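You operate a simulated robot arm through the tools that you are given. There is no shell and no other tool. Be economical: measure what you need, move in short steps, check, and stop when the job is done.

Carry out the task below with a simulated robot arm. There is one attempt and no reset: what you move stays moved.

## Task
Roll the bubbles out of the green book's label on the corner frame.
Fine: clamp it first and leave it clamped square; use the hand roller and put it back on the rest.

Only the result counts: the job must be done as asked and must still hold three seconds after the hand-in. Knocking over, shifting, dropping, spilling or breaking anything else fails it.

## Robot
A 7-joint arm with a two-finger parallel gripper, fixed in place. Base frame: the origin is at the foot of the arm, x ahead of it, y to its left, z up; the work surface is at about z = 0. Units: mm, rad, N and s.
With the tool pointing down near the work surface it reaches from about 220 to 580 mm from the base axis. Its first joint turns from -1.152 to 1.152 rad. Payload 2.5 kg.
The TCP is the grasp point between the finger pads, 23 mm short of the fingertips. In the tool frame z runs along the fingers and y along their closing line. Largest opening 94 mm; finger width 38, thickness 10; the body of the gripper, 54 by 96 mm, starts 39 mm behind the TCP.
Orientation is that of the tool frame in the base frame, as a unit quaternion [x, y, z, w]. With the fingers straight down and closing along the base's y, the tool's x points along the base's -x, its y along +y and its z along -z.

## Interface
- The arm moves only by the tool servo_tool. Its argument "commands" is one flat list of numbers, 7 for each row, row after row: the gripper command, from -1 (fully open) to 1 (shut), values between in proportion, then the shift along the tool's x, y, z in units of 30 mm (1.0 is 30 mm), then the turn, a rotation vector about the tool's x, y, z in units of 5 degrees (1.0 is 5 degrees). In form: [gripper, x, y, z, wx, wy, wz, gripper, x, y, z, wx, wy, wz, ...]. A call has 1 to 10 rows; each row shifts and turns the commanded pose from where the row before left it, along the tool's axes as they then stand. A call with a number of a shift or a turn outside -1 to 1 is refused whole. Rows are played at 5 a second. More than 50 mm and 0.15 rad between two rows, or a gripper value outside its range, and nothing of the call is played. A pose out of reach is approached as far as the arm can. The call stops where the force on the tool passes 40 N (or 10 N more than at its start, if that is more) or the arm is blocked; 0.2 s more then pass. The fingers move at their own pace (about 108 mm/s each) and stop on an object; they squeeze with about 42 N. The grip force told is the motor's: it shows also when the fingers shut on nothing. Time passes only in rows, and 0.2 s behind the last, so rows that do not move let the fingers close. It gives the time, the measured TCP pose, the force on the tool (base axes), the opening and the grip force at its end, in the units of the frame above (readings bear some noise).
- Cameras (640 x 400 px; columns grow to the right, rows downward): "scene" is fixed at [125.4, -405.5, 556.3]; the picture's right is [0.80, -0.60, 0.00], its down [-0.28, -0.37, -0.89] and it looks along [0.53, 0.71, -0.47] (base axes); focal length 312 px, centre (320, 200). "wrist" rides on the gripper at [87, 16, -74] in the tool frame; the picture's right is [-0.18, 0.98, 0.00], its down [-0.58, -0.11, -0.81] and it looks along [-0.79, -0.15, 0.59] (tool axes); focal length 243 px, centre (320, 200).
- get_image(camera): a new picture of that camera. The clock stands still meanwhile.
- point_at(camera, pixels): there is no depth. For up to 12 entries [column, row, z] of the newest picture of that camera ("zoom" is the newest enlarged one), the place [x, y] in the base frame at which the ray of that pixel passes the height z, good to about 2 mm. The clock stands still meanwhile.
- close_up(camera, box): a new picture of the part [left, top, right, bottom] of that camera's present view, enlarged. The clock stands still meanwhile.
- job_done(): hands the job in; it is judged then, once.

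Work in short steps. Measure before you move; look again where a grasp or a placing could have gone wrong, and mend it. You have 80 turns and 34 pictures in all, those below and enlarged ones among them. Open the gripper and draw the arm clear of the work before you hand the job in, unless the task says otherwise; then end with one line.

The tools are called as a command line: name --argument value ..., lists and objects as JSON in quotes. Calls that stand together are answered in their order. servo_tool: Moves the arm, as the interface text tells. Its arguments: {"type":"object","properties":{"commands":{"type":"array"}},"required":["commands"]} The other tools are called the same way: get_image (camera) takes a picture; point_at (camera, pixels) gives the place at which the rays of pixels pass given heights; close_up (camera, box) takes an enlarged picture of a part of a camera's view; job_done () hands the job in.

At the start:

```text
clock: 0.0
tool_pos: [383.1, 85.9, 393.4]
ee_rot: [0.001, 1.0, -0.001, 0.0]
force: [-0.3, 0.3, 0.2]
width: 94.2
grip_force: 0.0
```

scene: 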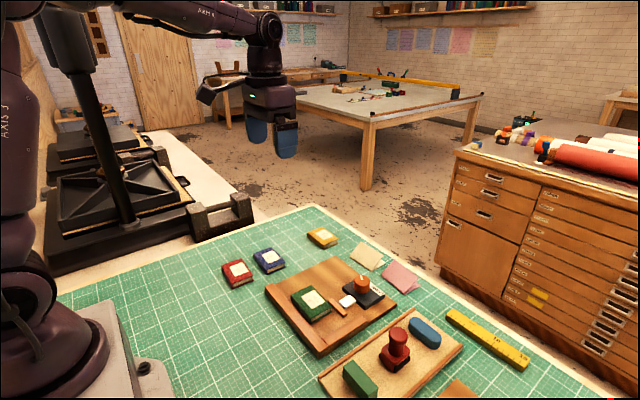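
wrist: 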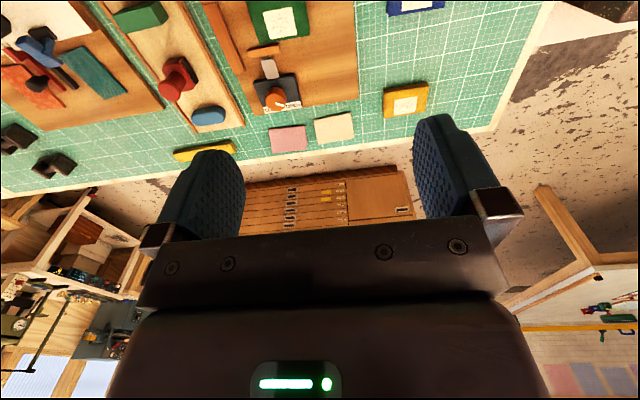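

The scene shows the green book at about (311,303) on a wooden board, and a tray with a red knob tool at (396,347). I'll enlarge both.

close_up --camera "scene" --box '[255, 245, 415, 355]'

close_up --camera "scene" --box '[310, 290, 490, 400]'

close_up --camera "wrist" --box '[0, 0, 360, 180]'

```text
3.64 times, centred on (335, 300) of scene
```

zoom: 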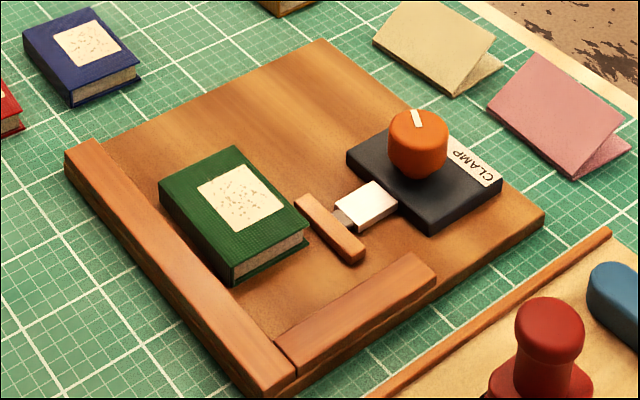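

```text
3.56 times, centred on (400, 345) of scene
```

zoom: 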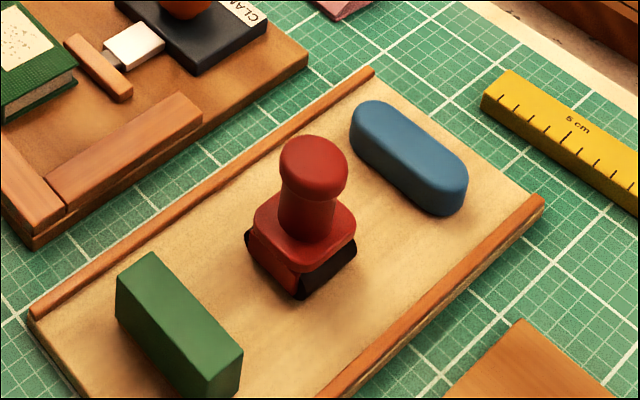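

```text
1.78 times, centred on (180, 90) of wrist
```

zoom: 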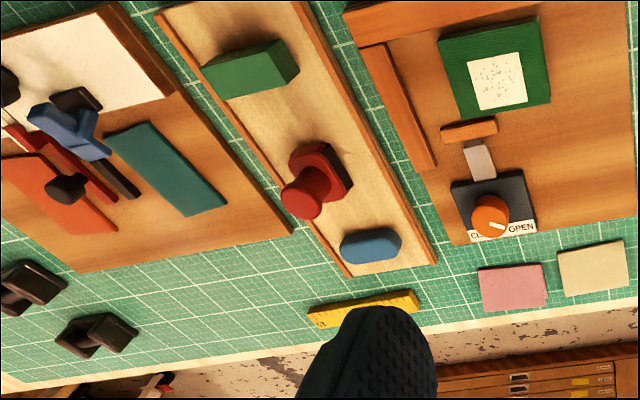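

Let me look from nearer over the right-hand side, where the rollers seem to lie at wrist pixels (40,60). I move the arm to about (290,-185,390).

servo_tool --commands '[-1, 0.4, -1, 0, 0, 0, 0, -1, 0.4, -1, 0, 0, 0, 0, -1, 0.4, -1, 0, 0, 0, 0, -1, 0.4, -1, 0, 0, 0, 0, -1, 0.4, -1, 0, 0, 0, 0, -1, 0.4, -1, 0, 0, 0, 0, -1, 0.4, -1, 0, 0, 0, 0, -1, 0.3, -1, 0, 0, 0, 0, -1, 0, -1, 0, 0, 0, 0, -1, 0, 0, 0, 0, 0, 0]'

get_image --camera "wrist"

```text
clock: 2.2
tool_pos: [289.4, -182.9, 394.1]
ee_rot: [0.0, 1.0, 0.0, 0.001]
force: [0.3, 0.4, -0.2]
width: 93.9
grip_force: 0.1
```

```text
28 pictures are left
```

wrist: 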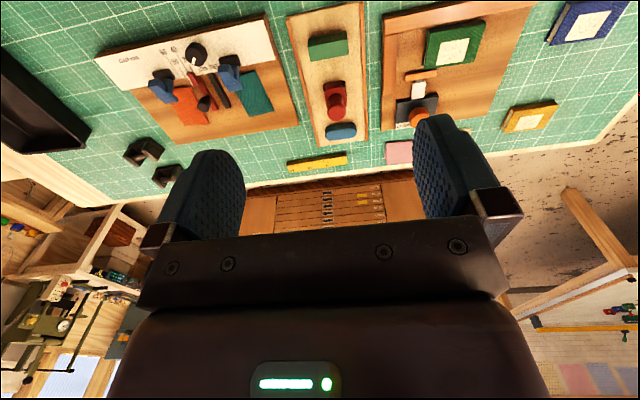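

close_up --camera "wrist" --box '[80, 0, 320, 200]'

close_up --camera "wrist" --box '[280, 0, 580, 180]'

```text
2.00 times, centred on (200, 100) of wrist
```

zoom: 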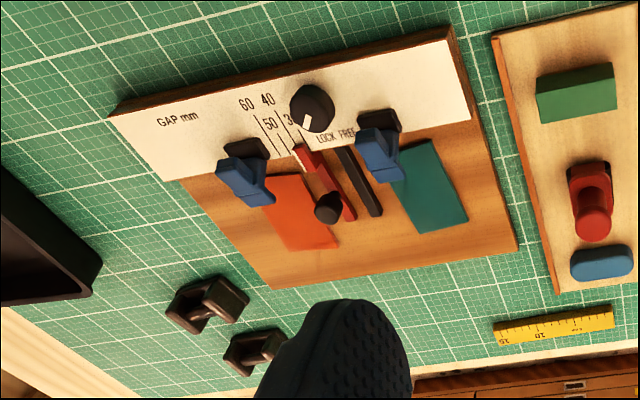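

```text
2.13 times, centred on (430, 90) of wrist
```

zoom: 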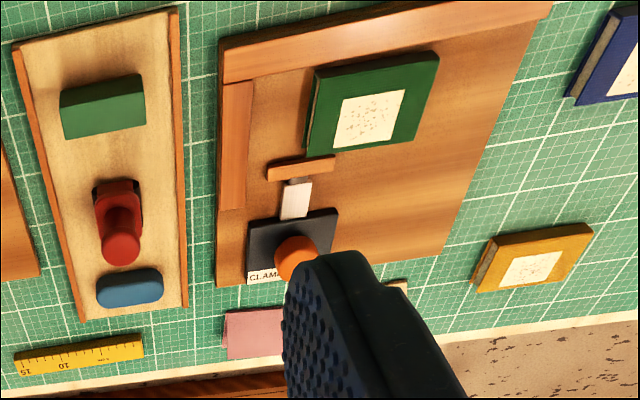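

The tray holds the red upright tool at zoom (118,220), which looks like the roller. I'll measure the key features in both views.

point_at --camera "zoom" --pixels '[[316, 70, 30], [438, 52, 30], [406, 142, 30], [308, 157, 30], [218, 285, 12], [445, 255, 12], [222, 85, 20], [295, 258, 40], [122, 245, 60], [118, 185, 20], [340, 100, 30], [390, 145, 30]]'

point_at --camera "scene" --pixels '[[295, 293, 30], [314, 286, 30], [331, 302, 30], [312, 317, 30], [391, 305, 12], [335, 255, 12], [328, 343, 25], [361, 280, 45], [400, 332, 60], [393, 365, 20], [273, 283, 25], [304, 294, 30]]'

```text
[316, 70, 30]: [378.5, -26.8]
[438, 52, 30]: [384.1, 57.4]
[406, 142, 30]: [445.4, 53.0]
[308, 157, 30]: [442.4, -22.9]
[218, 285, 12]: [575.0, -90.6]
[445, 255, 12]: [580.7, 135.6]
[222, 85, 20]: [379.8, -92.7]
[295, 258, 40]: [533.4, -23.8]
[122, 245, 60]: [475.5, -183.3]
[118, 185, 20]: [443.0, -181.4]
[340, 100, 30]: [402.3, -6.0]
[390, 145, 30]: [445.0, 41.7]
```

```text
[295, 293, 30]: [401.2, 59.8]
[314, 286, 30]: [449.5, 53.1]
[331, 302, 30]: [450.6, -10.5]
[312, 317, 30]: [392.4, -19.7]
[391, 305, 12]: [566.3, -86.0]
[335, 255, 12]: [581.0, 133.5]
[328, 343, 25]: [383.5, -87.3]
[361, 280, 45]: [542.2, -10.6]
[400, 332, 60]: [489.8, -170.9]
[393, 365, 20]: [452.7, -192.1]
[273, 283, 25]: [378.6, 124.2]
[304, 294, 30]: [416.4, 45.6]
```

Next I need closer views. I move lower in front of the tray, to about (320,-180,270).

servo_tool --commands '[-1, 0, 0, 1, 0, 0, 0, -1, 0, 0, 1, 0, 0, 0, -1, 0, 0, 1, 0, 0, 0, -1, 0, 0, 1, 0, 0, 0, -1, 0, 0, 0, 0, 0, 0]'

get_image --camera "wrist"

```text
clock: 3.4
tool_pos: [287.7, -182.9, 270.2]
ee_rot: [0.001, 1.0, -0.001, 0.0]
force: [-0.6, -0.8, -0.6]
width: 93.9
grip_force: 0.1
```

```text
25 pictures are left
```

wrist: 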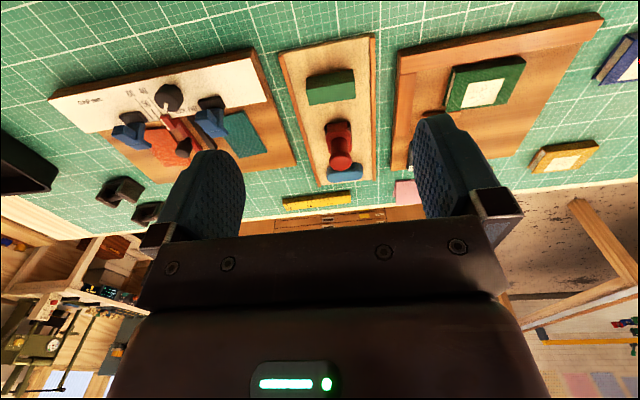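

The tool is seen between the fingers at (340,145); I enlarge there.

close_up --camera "wrist" --box '[270, 30, 400, 190]'

close_up --camera "scene" --box '[350, 315, 446, 385]'

```text
2.50 times, centred on (335, 110) of wrist
```

zoom: 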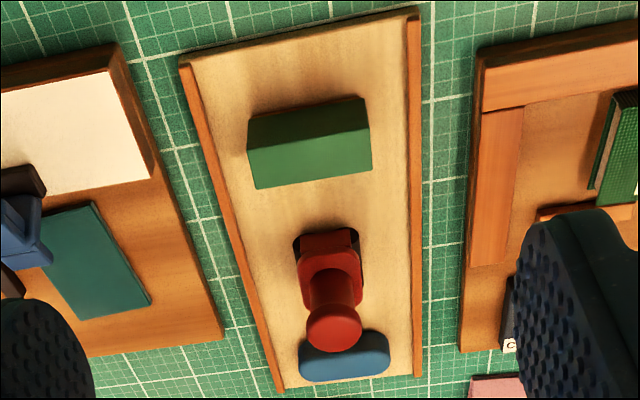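

```text
5.71 times, centred on (398, 350) of scene
```

zoom: 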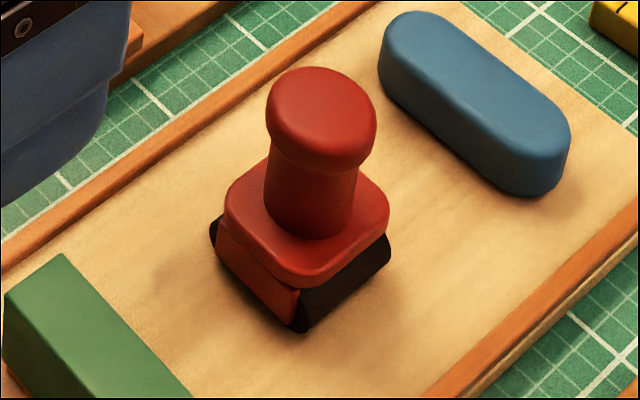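

Red cheeks face ±x with a black roller between them, so it rolls along y. I triangulate its heights.

point_at --camera "zoom" --pixels '[[322, 103, 60], [322, 103, 80], [322, 103, 100], [310, 215, 45], [302, 330, 10], [302, 330, 20], [212, 228, 20], [390, 250, 20], [225, 205, 40], [305, 285, 40], [388, 225, 40], [4, 272, 10]]'

point_at --camera "wrist" --pixels '[[340.2, 163, 60], [340.2, 163, 80], [340.2, 163, 100], [334, 124, 10], [334, 124, 20], [325, 125, 20], [351, 123, 20], [326, 148, 40], [351, 146, 40], [327, 136, 40], [351, 132, 40], [281, 53, 10]]'

```text
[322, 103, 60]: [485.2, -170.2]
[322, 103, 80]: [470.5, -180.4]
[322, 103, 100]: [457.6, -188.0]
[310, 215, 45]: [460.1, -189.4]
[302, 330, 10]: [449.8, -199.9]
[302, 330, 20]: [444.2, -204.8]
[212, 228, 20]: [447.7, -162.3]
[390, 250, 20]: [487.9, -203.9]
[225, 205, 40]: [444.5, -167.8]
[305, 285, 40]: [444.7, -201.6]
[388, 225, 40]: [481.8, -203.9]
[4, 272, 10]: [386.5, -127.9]
```

```text
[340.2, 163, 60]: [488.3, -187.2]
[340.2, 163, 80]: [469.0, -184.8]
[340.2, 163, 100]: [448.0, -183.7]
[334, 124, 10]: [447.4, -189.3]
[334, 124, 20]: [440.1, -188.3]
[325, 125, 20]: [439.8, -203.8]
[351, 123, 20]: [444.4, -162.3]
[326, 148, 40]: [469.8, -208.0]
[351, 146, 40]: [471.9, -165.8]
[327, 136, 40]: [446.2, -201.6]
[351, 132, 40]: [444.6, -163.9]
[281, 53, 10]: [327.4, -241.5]
```

Roller: about 42 mm square, centre (466,-184), knob top about z=84. Now I view the corner frame from nearer, moving to (290,20,270).

servo_tool --commands '[-1, 0, 1, 0, 0, 0, 0, -1, 0, 1, 0, 0, 0, 0, -1, 0, 1, 0, 0, 0, 0, -1, 0, 1, 0, 0, 0, 0, -1, 0, 1, 0, 0, 0, 0, -1, 0, 1, 0, 0, 0, 0, -1, 0, 0.6, 0, 0, 0, 0, -1, 0, 0, 0, 0, 0, 0]'

close_up --camera "wrist" --box '[220, 20, 460, 180]'

close_up --camera "scene" --box '[265, 255, 393, 350]'

```text
clock: 5.2
tool_pos: [287.8, 15.9, 271.8]
ee_rot: [-0.001, 1.0, 0.0, 0.0]
force: [0.6, -0.5, 0.1]
width: 93.8
grip_force: 0.1
```

```text
2.50 times, centred on (340, 100) of wrist
```

zoom: 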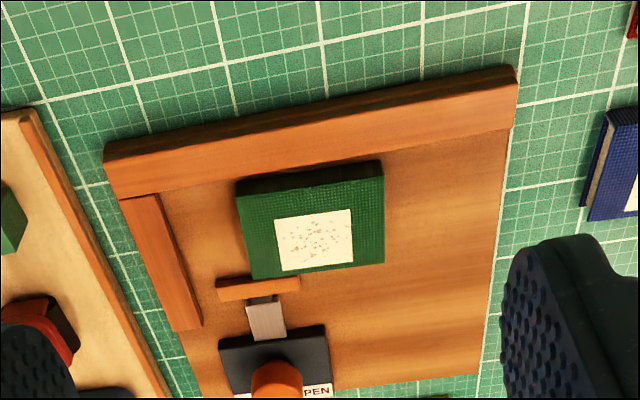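

```text
4.21 times, centred on (329, 302) of scene
```

zoom: 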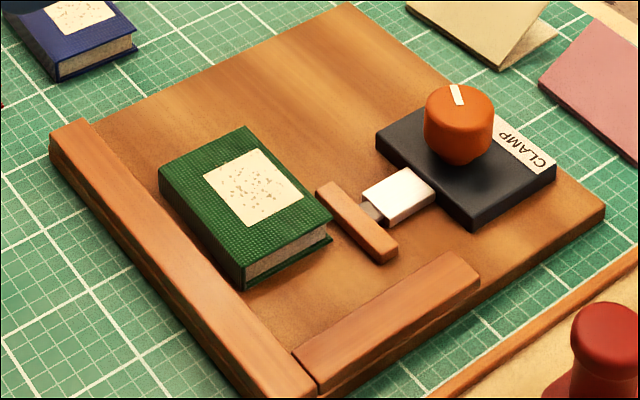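

Now I triangulate book, fences and clamp from these two views.

point_at --camera "zoom" --pixels '[[160, 170, 30], [243, 127, 30], [331, 217, 30], [243, 264, 30], [243, 264, 40], [243, 286, 10], [292, 352, 30], [96, 128, 30], [473, 258, 30], [457, 93, 60], [460, 105, 50], [355, 215, 25]]'

point_at --camera "wrist" --pixels '[[314.4, 98, 30], [373.6, 89.6, 30], [374, 124.8, 30], [320.8, 131.2, 30], [320.8, 131.2, 40], [268, 99.2, 30], [424, 71.2, 30], [282, 97.2, 30], [300.8, 150, 30], [330, 166, 50], [306, 135, 25], [339.6, 132, 25]]'

```text
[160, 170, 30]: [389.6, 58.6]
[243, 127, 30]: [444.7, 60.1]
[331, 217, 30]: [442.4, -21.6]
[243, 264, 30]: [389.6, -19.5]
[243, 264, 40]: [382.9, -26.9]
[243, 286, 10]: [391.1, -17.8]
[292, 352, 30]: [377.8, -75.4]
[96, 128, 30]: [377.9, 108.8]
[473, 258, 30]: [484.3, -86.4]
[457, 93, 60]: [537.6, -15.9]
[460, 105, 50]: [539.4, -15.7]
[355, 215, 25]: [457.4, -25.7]
```

```text
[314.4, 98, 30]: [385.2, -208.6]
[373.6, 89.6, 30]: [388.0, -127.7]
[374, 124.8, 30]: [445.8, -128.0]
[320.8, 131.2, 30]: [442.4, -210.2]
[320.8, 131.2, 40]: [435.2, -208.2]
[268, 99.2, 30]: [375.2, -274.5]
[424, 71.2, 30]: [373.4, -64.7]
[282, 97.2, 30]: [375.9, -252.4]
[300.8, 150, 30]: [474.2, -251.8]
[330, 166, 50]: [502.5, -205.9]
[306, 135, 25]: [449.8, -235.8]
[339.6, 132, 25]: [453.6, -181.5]
```

Both views agree. The book (top z≈30) spans x 387–444 and y -21–59. The fence faces are at x≈383 and y≈-67, and the clamp jaw is centred at y≈-21. So the book must be pushed about 46 mm in -y. I shut the fingers and go above (415,82).

servo_tool --commands '[1, -0.6, 0.3, 0.6, 0, 0, 0, 1, -0.6, 0.3, 0.6, 0, 0, 0, 1, -0.6, 0.3, 0.6, 0, 0, 0, 1, -0.6, 0.3, 0.6, 0, 0, 0, 1, -0.6, 0.3, 0.6, 0, 0, 0, 1, -0.6, 0.3, 0.6, 0, 0, 0, 1, -0.65, 0.4, 0.6, 0, 0, 0, 1, 0, 0, 0.6, 0, 0, 0, 1, 0, 0, 0.4, 0, 0, 0, 1, 0, 0, 0, 0, 0, 0]'

close_up --camera "scene" --box '[235, 215, 395, 315]'

```text
clock: 7.4
tool_pos: [415.5, 79.5, 116.8]
ee_rot: [0.001, 1.0, 0.0, 0.0]
force: [-0.1, 0.8, 0.9]
width: 0.0
grip_force: 41.4
```

```text
4.00 times, centred on (315, 265) of scene
```

zoom: 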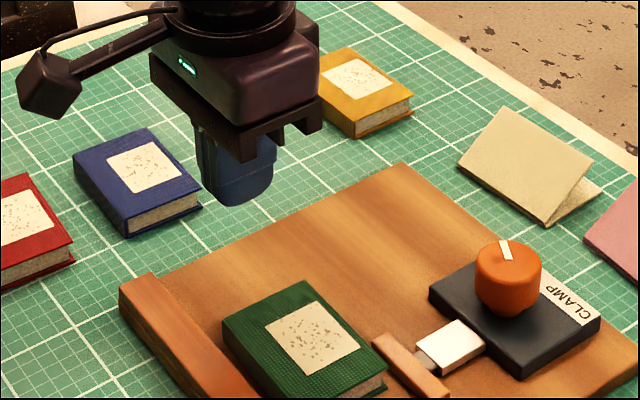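

The fingers hang clear on the book's +y side. I descend to z≈38, with the tips about 5 mm above the board.

servo_tool --commands '[1, 0, 0, 0.8, 0, 0, 0, 1, 0, 0, 0.8, 0, 0, 0, 1, 0, 0, 0.7, 0, 0, 0, 1, 0, 0, 0.33, 0, 0, 0, 1, 0, 0, 0, 0, 0, 0]'

close_up --camera "scene" --box '[255, 240, 395, 340]'

```text
clock: 8.6
tool_pos: [415.6, 79.3, 36.0]
ee_rot: [0.002, 1.0, 0.001, 0.001]
force: [0.6, -0.4, -0.1]
width: 0.0
grip_force: 42.0
```

```text
4.00 times, centred on (325, 290) of scene
```

zoom: 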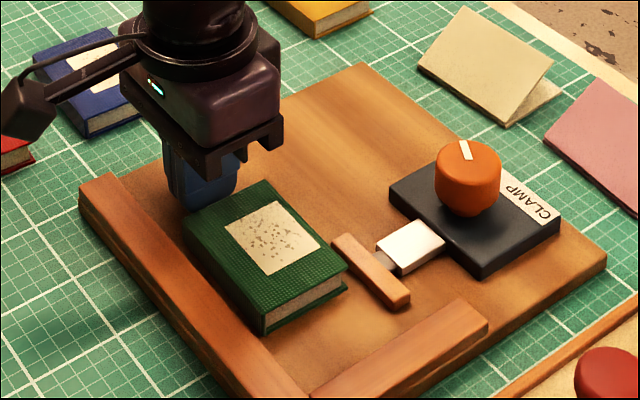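

Now I push in -y about 45 mm in small steps, watching the force.

servo_tool --commands '[1, 0, -0.2, 0, 0, 0, 0, 1, 0, -0.2, 0, 0, 0, 0, 1, 0, -0.2, 0, 0, 0, 0, 1, 0, -0.2, 0, 0, 0, 0, 1, 0, -0.2, 0, 0, 0, 0, 1, 0, -0.2, 0, 0, 0, 0, 1, 0, -0.1, 0, 0, 0, 0, 1, 0, -0.1, 0, 0, 0, 0]'

close_up --camera "scene" --box '[255, 250, 395, 350]'

```text
clock: 10.4
tool_pos: [414.3, 39.0, 38.4]
ee_rot: [0.001, 1.0, 0.0, -0.001]
force: [-0.1, 0.1, 0.3]
width: 0.0
grip_force: 42.3
```

```text
4.00 times, centred on (325, 300) of scene
```

zoom: 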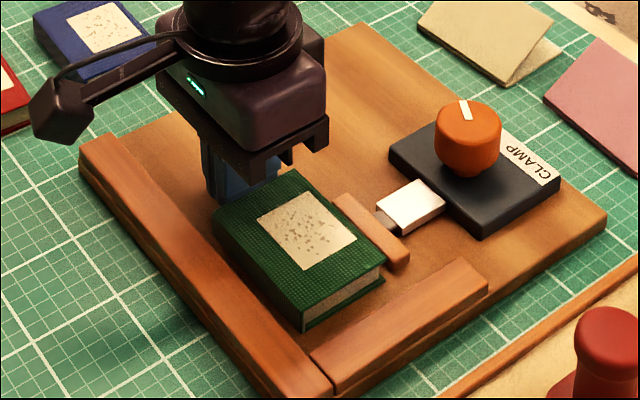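

The book slides and stays nearly square, with about 17 mm left to the -y fence. I continue in 3 mm steps.

servo_tool --commands '[1, 0, -0.1, 0, 0, 0, 0, 1, 0, -0.1, 0, 0, 0, 0, 1, 0, -0.1, 0, 0, 0, 0, 1, 0, -0.1, 0, 0, 0, 0, 1, 0, 0, 0, 0, 0, 0]'

servo_tool --commands '[1, 0, -0.06, 0, 0, 0, 0, 1, 0, -0.06, 0, 0, 0, 0, 1, 0, 0, 0, 0, 0, 0]'

close_up --camera "scene" --box '[265, 260, 393, 340]'

```text
clock: 11.6
tool_pos: [416.1, 27.5, 38.3]
ee_rot: [0.001, 1.0, 0.0, 0.001]
force: [0.0, 1.1, 0.5]
width: 0.0
grip_force: 41.7
```

```text
clock: 12.4
tool_pos: [417.0, 23.1, 37.6]
ee_rot: [0.001, 1.0, 0.0, 0.0]
force: [0.8, 1.5, 0.6]
width: 0.2
grip_force: 42.1
```

```text
5.00 times, centred on (329, 300) of scene
```

zoom: 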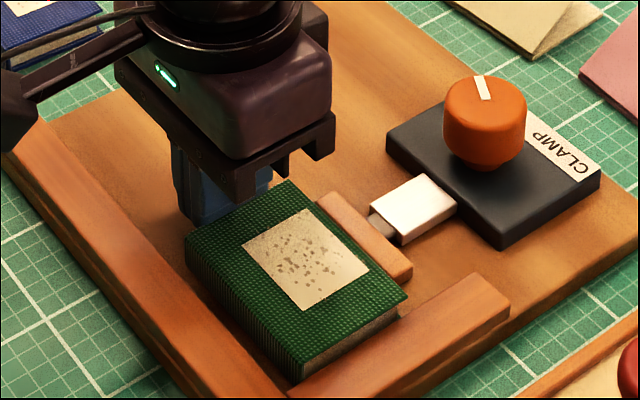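

Still about 2–3 mm off, with no reaction yet. I advance in 1 mm steps until the force rises.

servo_tool --commands '[1, 0, -0.04, 0, 0, 0, 0, 1, 0, -0.04, 0, 0, 0, 0, 1, 0, 0, 0, 0, 0, 0]'

servo_tool --commands '[1, 0, -0.04, 0, 0, 0, 0, 1, 0, -0.03, 0, 0, 0, 0, 1, 0, 0, 0, 0, 0, 0]'

close_up --camera "scene" --box '[281, 280, 377, 340]'

```text
clock: 13.2
tool_pos: [418.0, 23.0, 38.4]
ee_rot: [-0.001, 1.0, 0.001, 0.0]
force: [-2.4, 19.0, 1.4]
width: 0.0
grip_force: 41.7
```

```text
clock: 14.0
tool_pos: [416.3, 23.3, 38.1]
ee_rot: [-0.003, 1.0, 0.003, 0.0]
force: [-2.3, 27.8, 3.1]
width: 0.0
grip_force: 42.2
```

```text
6.67 times, centred on (329, 310) of scene
```

zoom: 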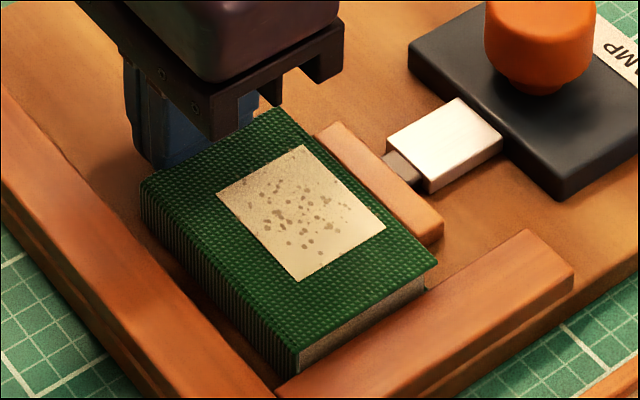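

Force reached 28 N, so the book sits on the -y fence. I back off, rise and view the clamp dial from above.

servo_tool --commands '[1, 0, 0.3, 0, 0, 0, 0, 1, 0, 0.3, -0.5, 0, 0, 0, 1, 0, 0, -1, 0, 0, 0, -1, 0, 0, -1, 0, 0, 0, -1, 0, -0.6, -1, 0, 0, 0, -1, 0, -0.6, -1, 0, 0, 0, -1, 0, -0.6, 0, 0, 0, 0, -1, 0, -0.2, 0, 0, 0, 0]'

get_image --camera "wrist"

```text
clock: 15.8
tool_pos: [416.9, -23.2, 173.6]
ee_rot: [0.001, 1.0, 0.0, 0.0]
force: [-0.4, -0.3, 0.2]
width: 94.2
grip_force: 0.2
```

```text
15 pictures are left
```

wrist: 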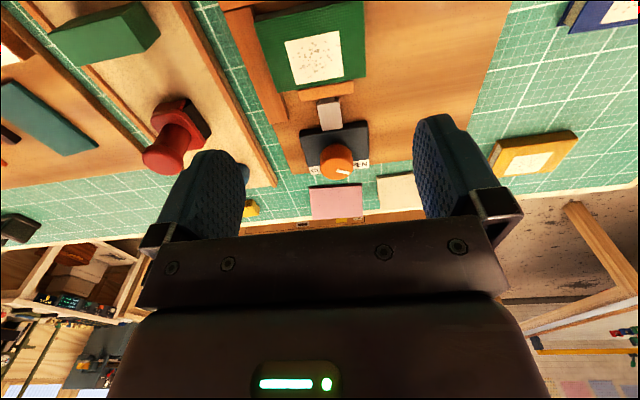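

I enlarge the book and the dial.

close_up --camera "wrist" --box '[220, 0, 412, 190]'

point_at --camera "wrist" --pixels '[[337, 173, 50], [337, 155, 40], [337, 155, 50], [266, 18, 30], [274, 91, 30], [366, 77, 30], [285, 41, 30], [341, 35, 30], [345, 77, 30], [293, 84, 30], [304, 93, 25], [352, 84, 25]]'

```text
2.11 times, centred on (316, 95) of wrist
```

zoom: 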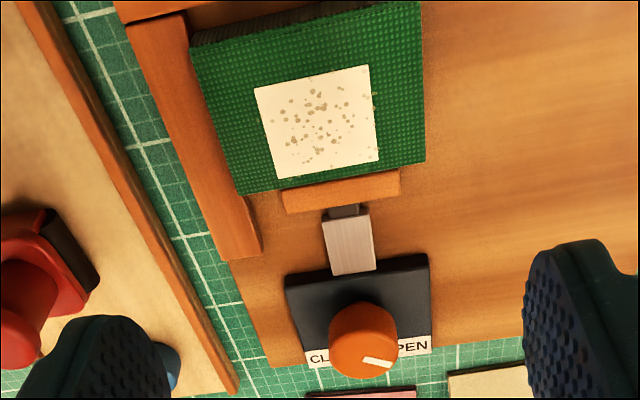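

```text
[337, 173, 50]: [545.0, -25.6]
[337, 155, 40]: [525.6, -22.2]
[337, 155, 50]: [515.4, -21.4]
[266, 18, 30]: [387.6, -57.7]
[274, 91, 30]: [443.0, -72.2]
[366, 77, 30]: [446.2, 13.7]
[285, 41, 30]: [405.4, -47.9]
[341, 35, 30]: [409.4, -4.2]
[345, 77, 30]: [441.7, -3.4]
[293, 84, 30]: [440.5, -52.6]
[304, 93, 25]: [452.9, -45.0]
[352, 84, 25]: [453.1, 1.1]
```

The pointer marks OPEN (+y/+x side), so closing should be clockwise. I triangulate the knob's centre better.

point_at --camera "zoom" --pixels '[[329, 335, 40], [397, 325, 40], [362, 302, 30], [362, 302, 40], [365, 378, 50], [365, 378, 60], [285, 275, 22], [428, 253, 22], [432, 338, 22], [362, 362, 50], [392, 362, 50], [232, 190, 20]]'

point_at --camera "scene" --pixels '[[361.8, 275, 50], [361.8, 275, 60], [361.5, 293.5, 20], [361.5, 293.5, 30], [353.7, 282, 50], [370.2, 282, 50], [342.3, 288, 22], [364.5, 309, 22], [385, 296, 22], [361.8, 284, 50], [361.8, 284, 55], [361.8, 280, 55]]'

```text
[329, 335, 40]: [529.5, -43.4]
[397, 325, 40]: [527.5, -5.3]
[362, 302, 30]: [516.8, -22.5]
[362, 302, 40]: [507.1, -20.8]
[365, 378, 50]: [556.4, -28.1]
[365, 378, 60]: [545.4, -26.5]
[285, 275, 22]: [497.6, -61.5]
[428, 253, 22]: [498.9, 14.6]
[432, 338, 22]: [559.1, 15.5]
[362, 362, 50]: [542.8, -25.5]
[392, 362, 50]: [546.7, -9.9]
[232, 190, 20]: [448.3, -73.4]
```

```text
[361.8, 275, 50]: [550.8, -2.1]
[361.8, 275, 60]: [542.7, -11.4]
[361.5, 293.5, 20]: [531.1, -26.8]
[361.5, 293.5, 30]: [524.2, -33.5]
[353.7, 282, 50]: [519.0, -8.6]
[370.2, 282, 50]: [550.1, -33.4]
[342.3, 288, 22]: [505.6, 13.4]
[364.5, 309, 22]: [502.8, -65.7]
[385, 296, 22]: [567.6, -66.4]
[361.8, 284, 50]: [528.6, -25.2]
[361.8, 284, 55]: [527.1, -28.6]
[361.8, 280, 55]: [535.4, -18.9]
```

The knob is centred at about (531,-24), about 40 mm across, z 22–56. I go above it with a 60 mm opening and pre-turn counter-clockwise by 40°.

servo_tool --commands '[-0.28, -0.95, 0, 0, 0, 0, 0, -0.28, -0.95, 0, 0, 0, 0, 0, -0.28, -0.95, 0, 0.5, 0, 0, -1, -0.28, -0.95, 0, 0.5, 0, 0, -1, -0.28, 0, 0, 0.5, 0, 0, -1, -0.28, 0, 0, 0.5, 0, 0, -1, -0.28, 0, 0, 0.5, 0, 0, -1, -0.28, 0, 0, 0, 0, 0, -1, -0.28, 0, 0, 0, 0, 0, -1, -0.28, 0, 0, 0, 0, 0, -1]'

close_up --camera "scene" --box '[300, 215, 428, 315]'

```text
clock: 18.0
tool_pos: [530.5, -21.3, 98.0]
ee_rot: [-0.343, 0.939, 0.001, 0.0]
force: [-0.3, 0.3, -0.2]
width: 60.1
grip_force: 0.0
```

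```text
4.00 times, centred on (364, 265) of scene
```

zoom: 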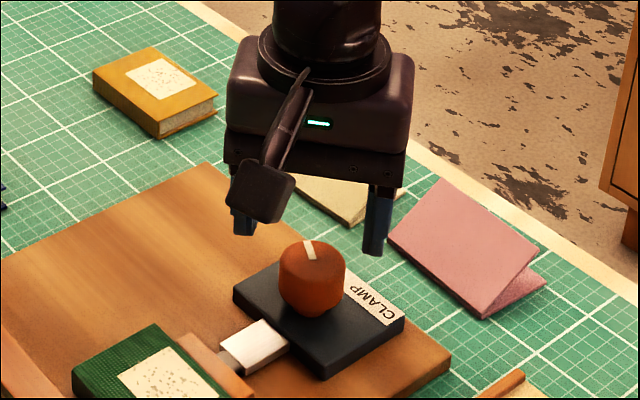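

The fingers straddle the knob. I descend to z≈51 and close.

servo_tool --commands '[-0.28, 0, 0, 0.6, 0, 0, 0, -0.28, 0, 0, 0.6, 0, 0, 0, -0.28, 0, 0, 0.37, 0, 0, 0, -0.28, 0, 0, 0, 0, 0, 0, 1, 0, 0, 0, 0, 0, 0, 1, 0, 0, 0, 0, 0, 0, 1, 0, 0, 0, 0, 0, 0]'

```text
clock: 19.6
tool_pos: [531.7, -23.8, 49.9]
ee_rot: [-0.34, 0.941, -0.004, 0.004]
force: [1.9, -0.6, -1.5]
width: 37.4
grip_force: 45.3
stopped in row 7: the force on the tool passed its limit (the readings are from after the stop); the commanded pose is now the measured one
```

The knob is gripped (37.4 mm). I turn it clockwise 45°.

servo_tool --commands '[1, 0, 0, 0, 0, 0, 1, 1, 0, 0, 0, 0, 0, 1, 1, 0, 0, 0, 0, 0, 1, 1, 0, 0, 0, 0, 0, 1, 1, 0, 0, 0, 0, 0, 1, 1, 0, 0, 0, 0, 0, 1, 1, 0, 0, 0, 0, 0, 1, 1, 0, 0, 0, 0, 0, 1, 1, 0, 0, 0, 0, 0, 1]'

close_up --camera "scene" --box '[281, 245, 409, 345]'

```text
clock: 21.6
tool_pos: [532.1, -26.2, 51.2]
ee_rot: [0.047, 0.999, -0.004, 0.005]
force: [15.4, -9.6, -13.4]
width: 37.4
grip_force: 44.9
```

```text
4.00 times, centred on (345, 295) of scene
```

zoom: 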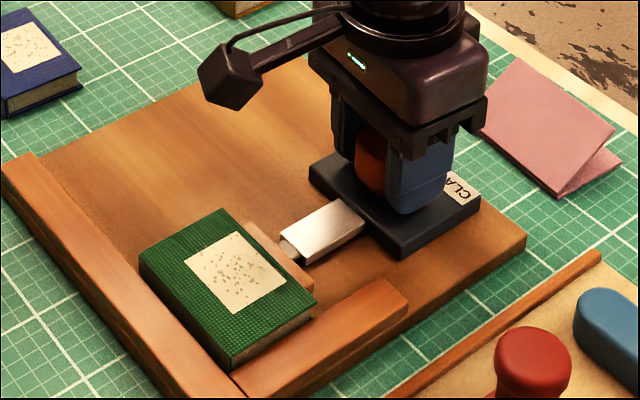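

The ram extends and the book is moving to the -x fence. I keep turning another 45°.

servo_tool --commands '[1, 0, 0, 0, 0, 0, 1, 1, 0, 0, 0, 0, 0, 1, 1, 0, 0, 0, 0, 0, 1, 1, 0, 0, 0, 0, 0, 1, 1, 0, 0, 0, 0, 0, 1, 1, 0, 0, 0, 0, 0, 1, 1, 0, 0, 0, 0, 0, 1, 1, 0, 0, 0, 0, 0, 1, 1, 0, 0, 0, 0, 0, 1]'

close_up --camera "scene" --box '[281, 245, 409, 345]'

```text
clock: 23.6
tool_pos: [531.7, -25.5, 51.7]
ee_rot: [0.425, 0.905, -0.002, 0.004]
force: [-4.1, -18.7, -4.6]
width: 37.2
grip_force: 45.0
```

```text
4.00 times, centred on (345, 295) of scene
```

zoom: 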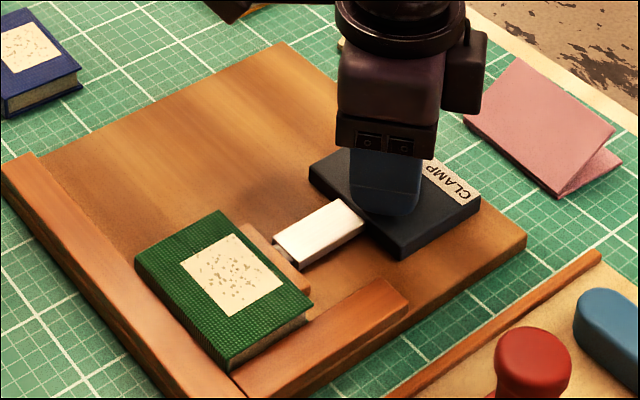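

It followed fully with no hard stop. The pointer should need roughly 120° in all, so I turn 30° more.

servo_tool --commands '[1, 0, 0, 0, 0, 0, 0.8, 1, 0, 0, 0, 0, 0, 0.8, 1, 0, 0, 0, 0, 0, 0.8, 1, 0, 0, 0, 0, 0, 0.8, 1, 0, 0, 0, 0, 0, 0.8, 1, 0, 0, 0, 0, 0, 0.8, 1, 0, 0, 0, 0, 0, 0.8, 1, 0, 0, 0, 0, 0, 0.4, 1, 0, 0, 0, 0, 0, 0]'

```text
clock: 25.6
tool_pos: [531.7, -24.9, 50.5]
ee_rot: [0.644, 0.765, -0.002, 0.005]
force: [-28.6, -18.0, 19.0]
width: 37.6
grip_force: 44.6
```

It followed again (120° in all). I release, rise and check the dial and book.

servo_tool --commands '[-0.28, 0, 0, 0, 0, 0, 0, -0.28, 0, 0, 0, 0, 0, 0, -0.28, 0, 0, -0.7, 0, 0, 0, -0.28, 0, 0, -0.9, 0, 0, 0, -0.28, 0, 0, -0.9, 0, 0, -1, -0.28, 0, 0, 0, 0, 0, -1, -0.28, 0, 0, 0, 0, 0, -1, -0.28, 0, 0, 0, 0, 0, -1]'

close_up --camera "scene" --box '[281, 245, 409, 345]'

```text
clock: 27.4
tool_pos: [530.7, -24.0, 126.8]
ee_rot: [0.501, 0.866, 0.001, 0.005]
force: [-0.5, -0.5, -0.9]
width: 60.0
grip_force: 0.1
```

```text
4.00 times, centred on (345, 295) of scene
```

zoom: 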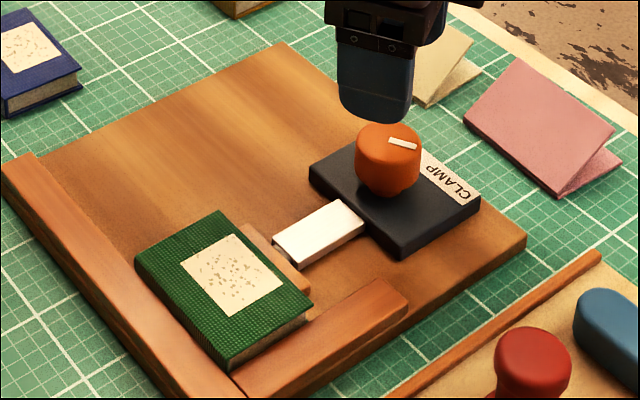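

The book now touches the -x fence and the pointer has swung towards CLAMP. I turn the gripper back and view from above to verify.

servo_tool --commands '[-0.28, 0, 0, -0.2, 0, 0, -1, -0.28, 0, 0, -0.2, 0, 0, -1, -0.28, 0, 0, -0.2, 0, 0, -1, -0.28, 0, 0, -0.2, 0, 0, -1, -0.28, 0, 0, -0.2, 0, 0, -1, -0.28, 0, 0, -0.2, 0, 0, -1, -0.28, 0, 0, -0.2, 0, 0, -1, -0.28, 0, 0, -0.2, 0, 0, -1, -0.28, 0, 0, 0, 0, 0, -1, -0.28, 0, 0, 0, 0, 0, -1]'

servo_tool --commands '[-0.28, 0, 0, 0, 0, 0, -1, -0.28, 0, 0, 0, 0, 0, -1, -0.28, 1, 0, 0, 0, 0, 0, -0.28, 1, 0, 0, 0, 0, 0, -0.28, 1, 0, 0, 0, 0, 0, -1, 0.8, 0, 0, 0, 0, 0, -1, 0, 0, 0, 0, 0, 0]'

close_up --camera "wrist" --box '[220, 0, 412, 190]'

```text
clock: 29.6
tool_pos: [531.1, -23.6, 176.0]
ee_rot: [0.087, 0.996, -0.002, 0.005]
force: [0.2, -0.1, -1.3]
width: 60.1
grip_force: 0.0
```

```text
clock: 31.2
tool_pos: [418.3, -25.4, 172.5]
ee_rot: [0.001, 1.0, -0.003, 0.004]
force: [-0.4, 0.8, 0.2]
width: 94.0
grip_force: 0.0
```

```text
2.11 times, centred on (316, 95) of wrist
```

zoom: 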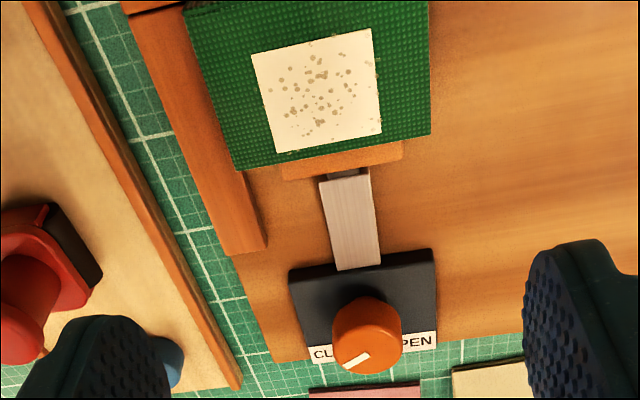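

The pointer now sits on the CLAMP side. I measure its direction, the book's squareness, and the label.

point_at --camera "zoom" --pixels '[[345, 367, 56], [369, 354, 56], [367, 373, 56], [367, 335, 56], [252, 53, 30], [372, 29, 30], [381, 133, 30], [278, 153, 30], [237, 170, 30], [430, 135, 30], [186, 10, 30], [430, 3, 30]]'

```text
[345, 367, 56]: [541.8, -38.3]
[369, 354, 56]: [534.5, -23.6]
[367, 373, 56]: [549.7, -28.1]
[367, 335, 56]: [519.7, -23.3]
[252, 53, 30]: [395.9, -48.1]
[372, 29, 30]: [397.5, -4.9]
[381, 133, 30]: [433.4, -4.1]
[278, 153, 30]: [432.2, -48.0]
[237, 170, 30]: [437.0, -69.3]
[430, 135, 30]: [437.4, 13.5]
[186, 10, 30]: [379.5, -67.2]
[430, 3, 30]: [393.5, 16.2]
```

Book edges are square within 0.5 mm, and the label spans x 396–433, y -48–-4, z≈30. Now I go to the roller, above (466.5,-183.5).

servo_tool --commands '[-0.28, -0.27, -0.9, 0, 0, 0, 0, -0.28, -0.27, -0.9, 0, 0, 0, 0, -0.28, -0.27, -0.9, 0, 0, 0, 0, -0.28, -0.27, -0.9, 0, 0, 0, 0, -0.28, -0.27, -0.9, 0.4, 0, 0, 0, -0.28, -0.26, -0.78, 0.5, 0, 0, 0, -0.28, 0, 0, 0.5, 0, 0, 0, -0.28, 0, 0, 0, 0, 0, 0]'

close_up --camera "scene" --box '[334, 290, 462, 390]'

```text
clock: 33.0
tool_pos: [466.0, -182.4, 132.9]
ee_rot: [0.002, 1.0, -0.003, 0.004]
force: [0.3, -0.4, -0.3]
width: 60.2
grip_force: 0.1
```

```text
4.00 times, centred on (398, 340) of scene
```

zoom: 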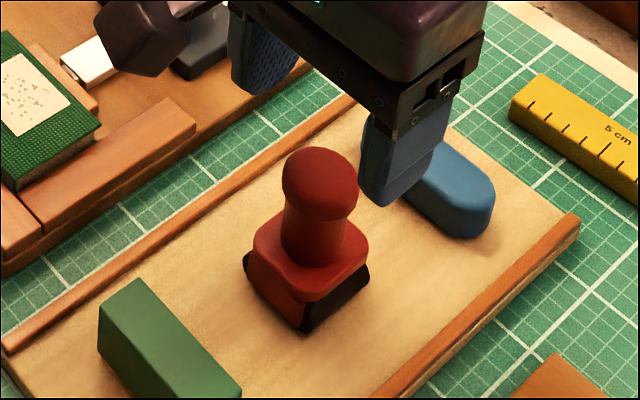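

The fingers look centred. I check the roller's yaw against the tray rails.

point_at --camera "zoom" --pixels '[[6, 347, 14], [355, 98, 14], [375, 398, 14], [577, 222, 14], [305, 328, 12], [366, 278, 12], [247, 262, 20], [303, 330, 12], [254, 240, 40], [305, 298, 40], [366, 248, 40], [320, 170, 84]]'

servo_tool --commands '[-0.28, 0, 0, 0.7, 0, 0, 0, -0.28, 0, 0, 0.7, 0, 0, 0, -0.28, 0, 0, 0.7, 0, 0, 0, -0.28, 0, 0, 0.1, 0, 0, 0, -0.28, 0, 0, 0, 0, 0, 0]'

```text
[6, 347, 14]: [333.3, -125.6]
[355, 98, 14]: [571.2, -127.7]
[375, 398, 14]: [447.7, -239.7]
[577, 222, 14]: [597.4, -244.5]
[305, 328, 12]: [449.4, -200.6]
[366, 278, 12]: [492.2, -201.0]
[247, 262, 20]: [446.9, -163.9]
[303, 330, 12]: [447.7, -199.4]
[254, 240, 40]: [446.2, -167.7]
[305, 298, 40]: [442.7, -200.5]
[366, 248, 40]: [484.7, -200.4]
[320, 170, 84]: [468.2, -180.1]
```

```text
clock: 34.2
tool_pos: [466.7, -181.4, 67.1]
ee_rot: [0.002, 1.0, -0.002, 0.004]
force: [0.0, 0.1, 0.2]
width: 60.3
grip_force: 0.1
```

Roller yaw is about 0–1°, so no correction is needed. I close on the knob at z=67.

servo_tool --commands '[1, 0, 0, 0, 0, 0, 0, 1, 0, 0, 0, 0, 0, 0, 1, 0, 0, 0, 0, 0, 0, 1, 0, 0, 0, 0, 0, 0]'

servo_tool --commands '[1, 0, 0, -0.2, 0, 0, 0, 1, 0, 0, -0.4, 0, 0, 0, 1, 0, 0, -0.6, 0, 0, 0, 1, 0, 0, -0.6, 0, 0, 0, 1, 0, 0, 0, 0, 0, 0]'

close_up --camera "scene" --box '[334, 270, 462, 370]'

```text
clock: 35.2
tool_pos: [468.2, -182.2, 67.3]
ee_rot: [0.001, 1.0, -0.003, 0.004]
force: [0.0, 0.1, 1.5]
width: 32.7
grip_force: 42.2
```

```text
clock: 36.4
tool_pos: [465.5, -181.9, 121.4]
ee_rot: [0.002, 1.0, -0.002, 0.004]
force: [0.0, -0.4, -1.7]
width: 32.9
grip_force: 42.3
```

```text
4.00 times, centred on (398, 320) of scene
```

zoom: 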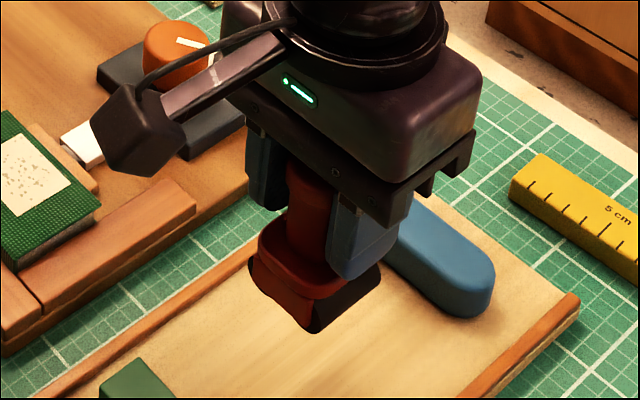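

The roller is held upright; its rest pose is TCP (467.5,-182,67.2). I carry it over the book, off the label at (414.5, 4, 121).

servo_tool --commands '[1, 0.2, 0.8, -0.1, 0, 0, 0, 1, 0.2, 0.8, 0, 0, 0, 0, 1, 0.2, 0.8, 0, 0, 0, 0, 1, 0.2, 0.8, 0, 0, 0, 0, 1, 0.2, 0.8, 0, 0, 0, 0, 1, 0.2, 0.8, 0, 0, 0, 0, 1, 0.25, 0.8, 0, 0, 0, 0, 1, 0.25, 0.6, 0, 0, 0, 0, 1, 0, 0, 0, 0, 0, 0]'

servo_tool --commands '[1, 0, 0, 0.4, 0, 0, 0, 1, 0, 0, 0.3, 0, 0, 0, 1, 0, 0, 0.15, 0, 0, 0, 1, 0, 0, 0, 0, 0, 0]'

```text
clock: 38.4
tool_pos: [414.5, 3.6, 121.2]
ee_rot: [0.002, 1.0, -0.002, 0.005]
force: [0.7, 0.4, -2.5]
width: 32.8
grip_force: 41.6
```

```text
clock: 39.4
tool_pos: [416.2, 3.8, 95.9]
ee_rot: [0.002, 1.0, -0.003, 0.004]
force: [0.6, 0.5, -1.2]
width: 32.7
grip_force: 41.6
```

Not in contact yet. I lower in 1 mm steps until the vertical force shows.

servo_tool --commands '[1, 0, 0, 0.07, 0, 0, 0, 1, 0, 0, 0.07, 0, 0, 0, 1, 0, 0, 0, 0, 0, 0]'

servo_tool --commands '[1, 0, 0, 0.05, 0, 0, 0, 1, 0, 0, 0.03, 0, 0, 0, 1, 0, 0, 0, 0, 0, 0]'

```text
clock: 40.2
tool_pos: [415.8, 4.4, 94.6]
ee_rot: [0.001, 1.0, -0.003, 0.005]
force: [0.0, 0.0, -1.8]
width: 32.5
grip_force: 42.1
```

```text
clock: 41.0
tool_pos: [414.7, 4.3, 90.3]
ee_rot: [0.001, 1.0, -0.003, 0.005]
force: [-1.3, 0.2, -2.2]
width: 32.5
grip_force: 41.5
```

servo_tool --commands '[1, 0, 0, 0.03, 0, 0, 0, 1, 0, 0, 0, 0, 0, 0]'

servo_tool --commands '[1, 0, 0, 0.03, 0, 0, 0, 1, 0, 0, 0, 0, 0, 0]'

servo_tool --commands '[1, 0, 0, 0.03, 0, 0, 0, 1, 0, 0, 0, 0, 0, 0]'

```text
clock: 41.6
tool_pos: [415.1, 5.4, 89.6]
ee_rot: [0.001, 1.0, -0.002, 0.004]
force: [-0.8, 0.0, -1.0]
width: 32.7
grip_force: 41.7
```

```text
clock: 42.2
tool_pos: [415.3, 4.7, 88.0]
ee_rot: [0.002, 1.0, -0.002, 0.005]
force: [-0.4, -0.6, -1.5]
width: 32.8
grip_force: 42.4
```

```text
clock: 42.8
tool_pos: [414.1, 5.3, 87.7]
ee_rot: [0.002, 1.0, -0.003, 0.004]
force: [-0.9, -0.3, -2.3]
width: 32.5
grip_force: 41.9
```

No contact yet at about 87; I keep going down in 0.9 mm steps.

servo_tool --commands '[1, 0, 0, 0.03, 0, 0, 0, 1, 0, 0, 0, 0, 0, 0]'

servo_tool --commands '[1, 0, 0, 0.03, 0, 0, 0, 1, 0, 0, 0, 0, 0, 0]'

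servo_tool --commands '[1, 0, 0, 0.03, 0, 0, 0, 1, 0, 0, 0, 0, 0, 0]'

```text
clock: 43.4
tool_pos: [415.1, 4.5, 86.9]
ee_rot: [0.002, 1.0, -0.003, 0.005]
force: [-5.1, 1.0, 11.9]
width: 32.4
grip_force: 42.0
```

```text
clock: 44.0
tool_pos: [416.0, 3.7, 86.3]
ee_rot: [0.002, 1.0, -0.004, 0.007]
force: [-6.4, -3.7, 27.2]
width: 33.0
grip_force: 41.5
```

```text
clock: 44.6
tool_pos: [416.9, 3.7, 84.8]
ee_rot: [0.002, 1.0, -0.003, 0.007]
force: [-4.6, -5.9, 32.5]
width: 32.5
grip_force: 42.2
```

Contact at 12 N, now 32 N, which is firm. I ease back to about 12–15 N before rolling.

servo_tool --commands '[1, 0, 0, -0.03, 0, 0, 0, 1, 0, 0, 0, 0, 0, 0]'

```text
clock: 45.2
tool_pos: [416.5, 4.3, 86.6]
ee_rot: [0.002, 1.0, -0.003, 0.008]
force: [5.8, -5.4, 23.6]
width: 32.8
grip_force: 42.4
```

servo_tool --commands '[1, 0, 0, -0.018, 0, 0, 0, 1, 0, 0, 0, 0, 0, 0]'

```text
clock: 45.8
tool_pos: [414.9, 5.9, 85.0]
ee_rot: [0.001, 1.0, -0.002, 0.004]
force: [5.3, 1.5, 11.9]
width: 33.0
grip_force: 41.8
```

About 12 N. I roll in -y along the label, 30 mm in 5 mm steps, and read the force.

servo_tool --commands '[1, 0, -0.17, 0, 0, 0, 0, 1, 0, -0.17, 0, 0, 0, 0, 1, 0, -0.17, 0, 0, 0, 0, 1, 0, -0.17, 0, 0, 0, 0, 1, 0, -0.17, 0, 0, 0, 0, 1, 0, -0.17, 0, 0, 0, 0]'

```text
clock: 47.2
tool_pos: [414.4, -25.7, 85.7]
ee_rot: [0.002, 1.0, -0.003, 0.003]
force: [-0.2, 2.5, 6.9]
width: 32.9
grip_force: 41.5
```

Force is 7 N; I add 0.3 mm and roll on to y≈-56.

servo_tool --commands '[1, 0, -0.17, 0.01, 0, 0, 0, 1, 0, -0.17, 0, 0, 0, 0, 1, 0, -0.17, 0, 0, 0, 0, 1, 0, -0.17, 0, 0, 0, 0, 1, 0, -0.17, 0, 0, 0, 0, 1, 0, -0.15, 0, 0, 0, 0]'

servo_tool --commands '[1, 0, 0.17, 0, 0, 0, 0, 1, 0, 0.17, 0, 0, 0, 0, 1, 0, 0.17, 0, 0, 0, 0, 1, 0, 0.17, 0, 0, 0, 0, 1, 0, 0.17, 0, 0, 0, 0, 1, 0, 0.17, 0, 0, 0, 0]'

servo_tool --commands '[1, 0, 0.17, 0, 0, 0, 0, 1, 0, 0.17, 0, 0, 0, 0, 1, 0, 0.17, 0, 0, 0, 0, 1, 0, 0.17, 0, 0, 0, 0, 1, 0, 0.17, 0, 0, 0, 0, 1, 0, 0.12, 0, 0, 0, 0]'

close_up --camera "scene" --box '[281, 245, 409, 345]'

```text
clock: 48.6
tool_pos: [415.0, -57.1, 85.3]
ee_rot: [0.002, 1.0, -0.003, 0.003]
force: [-1.4, 1.3, 5.5]
width: 32.8
grip_force: 41.8
```

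```text
clock: 50.0
tool_pos: [414.9, -26.7, 86.3]
ee_rot: [0.002, 1.0, -0.002, 0.004]
force: [0.3, -0.9, -1.3]
width: 32.8
grip_force: 41.7
```

```text
clock: 51.4
tool_pos: [415.2, 2.3, 86.7]
ee_rot: [0.002, 1.0, -0.003, 0.006]
force: [0.5, -5.3, 10.4]
width: 32.7
grip_force: 41.7
```

```text
4.00 times, centred on (345, 295) of scene
```

zoom: 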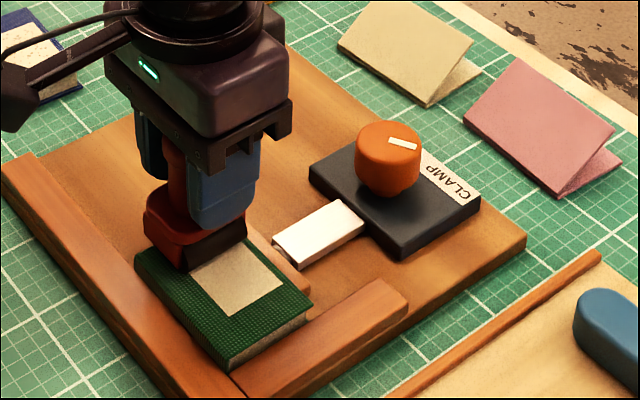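

The visible part of the label is now free of bubbles. I lift, carry the roller towards the rest, and check the rest of the label.

servo_tool --commands '[1, 0, 0, -0.3, 0, 0, 0, 1, 0, 0, -0.8, 0, 0, 0, 1, -0.2, -0.8, 0, 0, 0, 0, 1, -0.2, -0.8, 0, 0, 0, 0, 1, -0.2, -0.8, 0, 0, 0, 0, 1, -0.2, -0.8, 0, 0, 0, 0, 1, -0.2, -0.8, 0, 0, 0, 0, 1, -0.2, -0.8, 0, 0, 0, 0, 1, -0.25, -0.8, 0, 0, 0, 0, 1, 0, 0, 0, 0, 0, 0]'

close_up --camera "scene" --box '[275, 265, 371, 340]'

```text
clock: 53.6
tool_pos: [457.7, -166.6, 120.1]
ee_rot: [0.001, 1.0, -0.003, 0.005]
force: [0.1, 0.3, -1.1]
width: 32.9
grip_force: 41.7
```

```text
5.33 times, centred on (323, 302) of scene
```

zoom: 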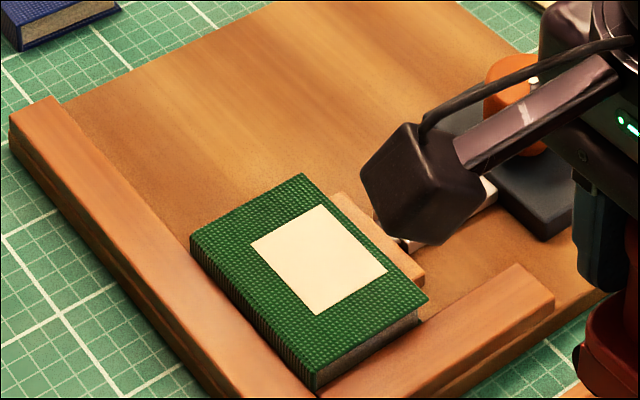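

The label is clean and the book is still square. Now I return the roller to the rest at (466.5,-182) and lower it gently.

servo_tool --commands '[1, -0.25, -0.57, 0, 0, 0, 0, 1, 0, 0, 0, 0, 0, 0, 1, 0, 0, 0.7, 0, 0, 0, 1, 0, 0, 0.6, 0, 0, 0, 1, 0, 0, 0.3, 0, 0, 0, 1, 0, 0, 0, 0, 0, 0]'

close_up --camera "scene" --box '[334, 290, 462, 390]'

```text
clock: 55.0
tool_pos: [465.0, -182.1, 72.5]
ee_rot: [0.001, 1.0, -0.003, 0.004]
force: [-1.4, 0.2, -1.2]
width: 32.7
grip_force: 41.8
```

```text
4.00 times, centred on (398, 340) of scene
```

zoom: 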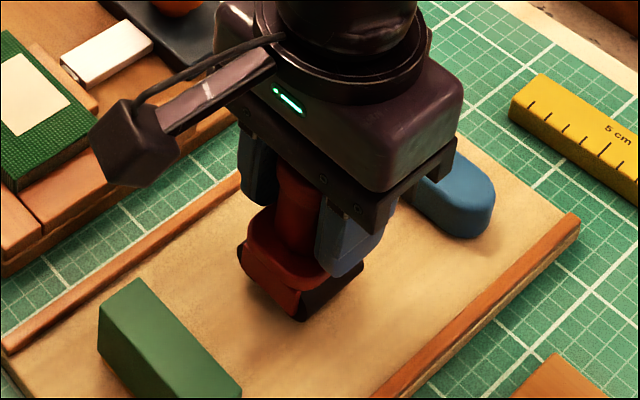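

The roller is about 5 mm above the rest and about 2 mm short in x. I correct slightly and lower until touch.

servo_tool --commands '[1, -0.07, -0.02, 0, 0, 0, 0, 1, 0, 0, 0.1, 0, 0, 0, 1, 0, 0, 0.04, 0, 0, 0, 1, 0, 0, 0, 0, 0, 0]'

servo_tool --commands '[1, 0, 0, 0.03, 0, 0, 0, 1, 0, 0, 0, 0, 0, 0]'

```text
clock: 56.0
tool_pos: [467.8, -182.9, 67.8]
ee_rot: [0.002, 1.0, -0.003, 0.005]
force: [-0.5, -0.8, -2.9]
width: 33.0
grip_force: 42.0
```

```text
clock: 56.6
tool_pos: [467.4, -184.5, 67.5]
ee_rot: [0.002, 1.0, -0.003, 0.005]
force: [-0.3, 0.0, -1.4]
width: 32.7
grip_force: 41.7
```

servo_tool --commands '[1, 0, 0, 0.03, 0, 0, 0, 1, 0, 0, 0, 0, 0, 0]'

servo_tool --commands '[1, 0, 0, 0.03, 0, 0, 0, 1, 0, 0, 0, 0, 0, 0]'

```text
clock: 57.2
tool_pos: [468.5, -182.7, 65.7]
ee_rot: [0.001, 1.0, -0.002, 0.005]
force: [-2.4, 1.4, 5.9]
width: 32.8
grip_force: 42.0
```

```text
clock: 57.8
tool_pos: [467.5, -183.2, 67.2]
ee_rot: [0.002, 1.0, -0.003, 0.006]
force: [-6.3, 4.3, 20.3]
width: 32.8
grip_force: 42.1
```

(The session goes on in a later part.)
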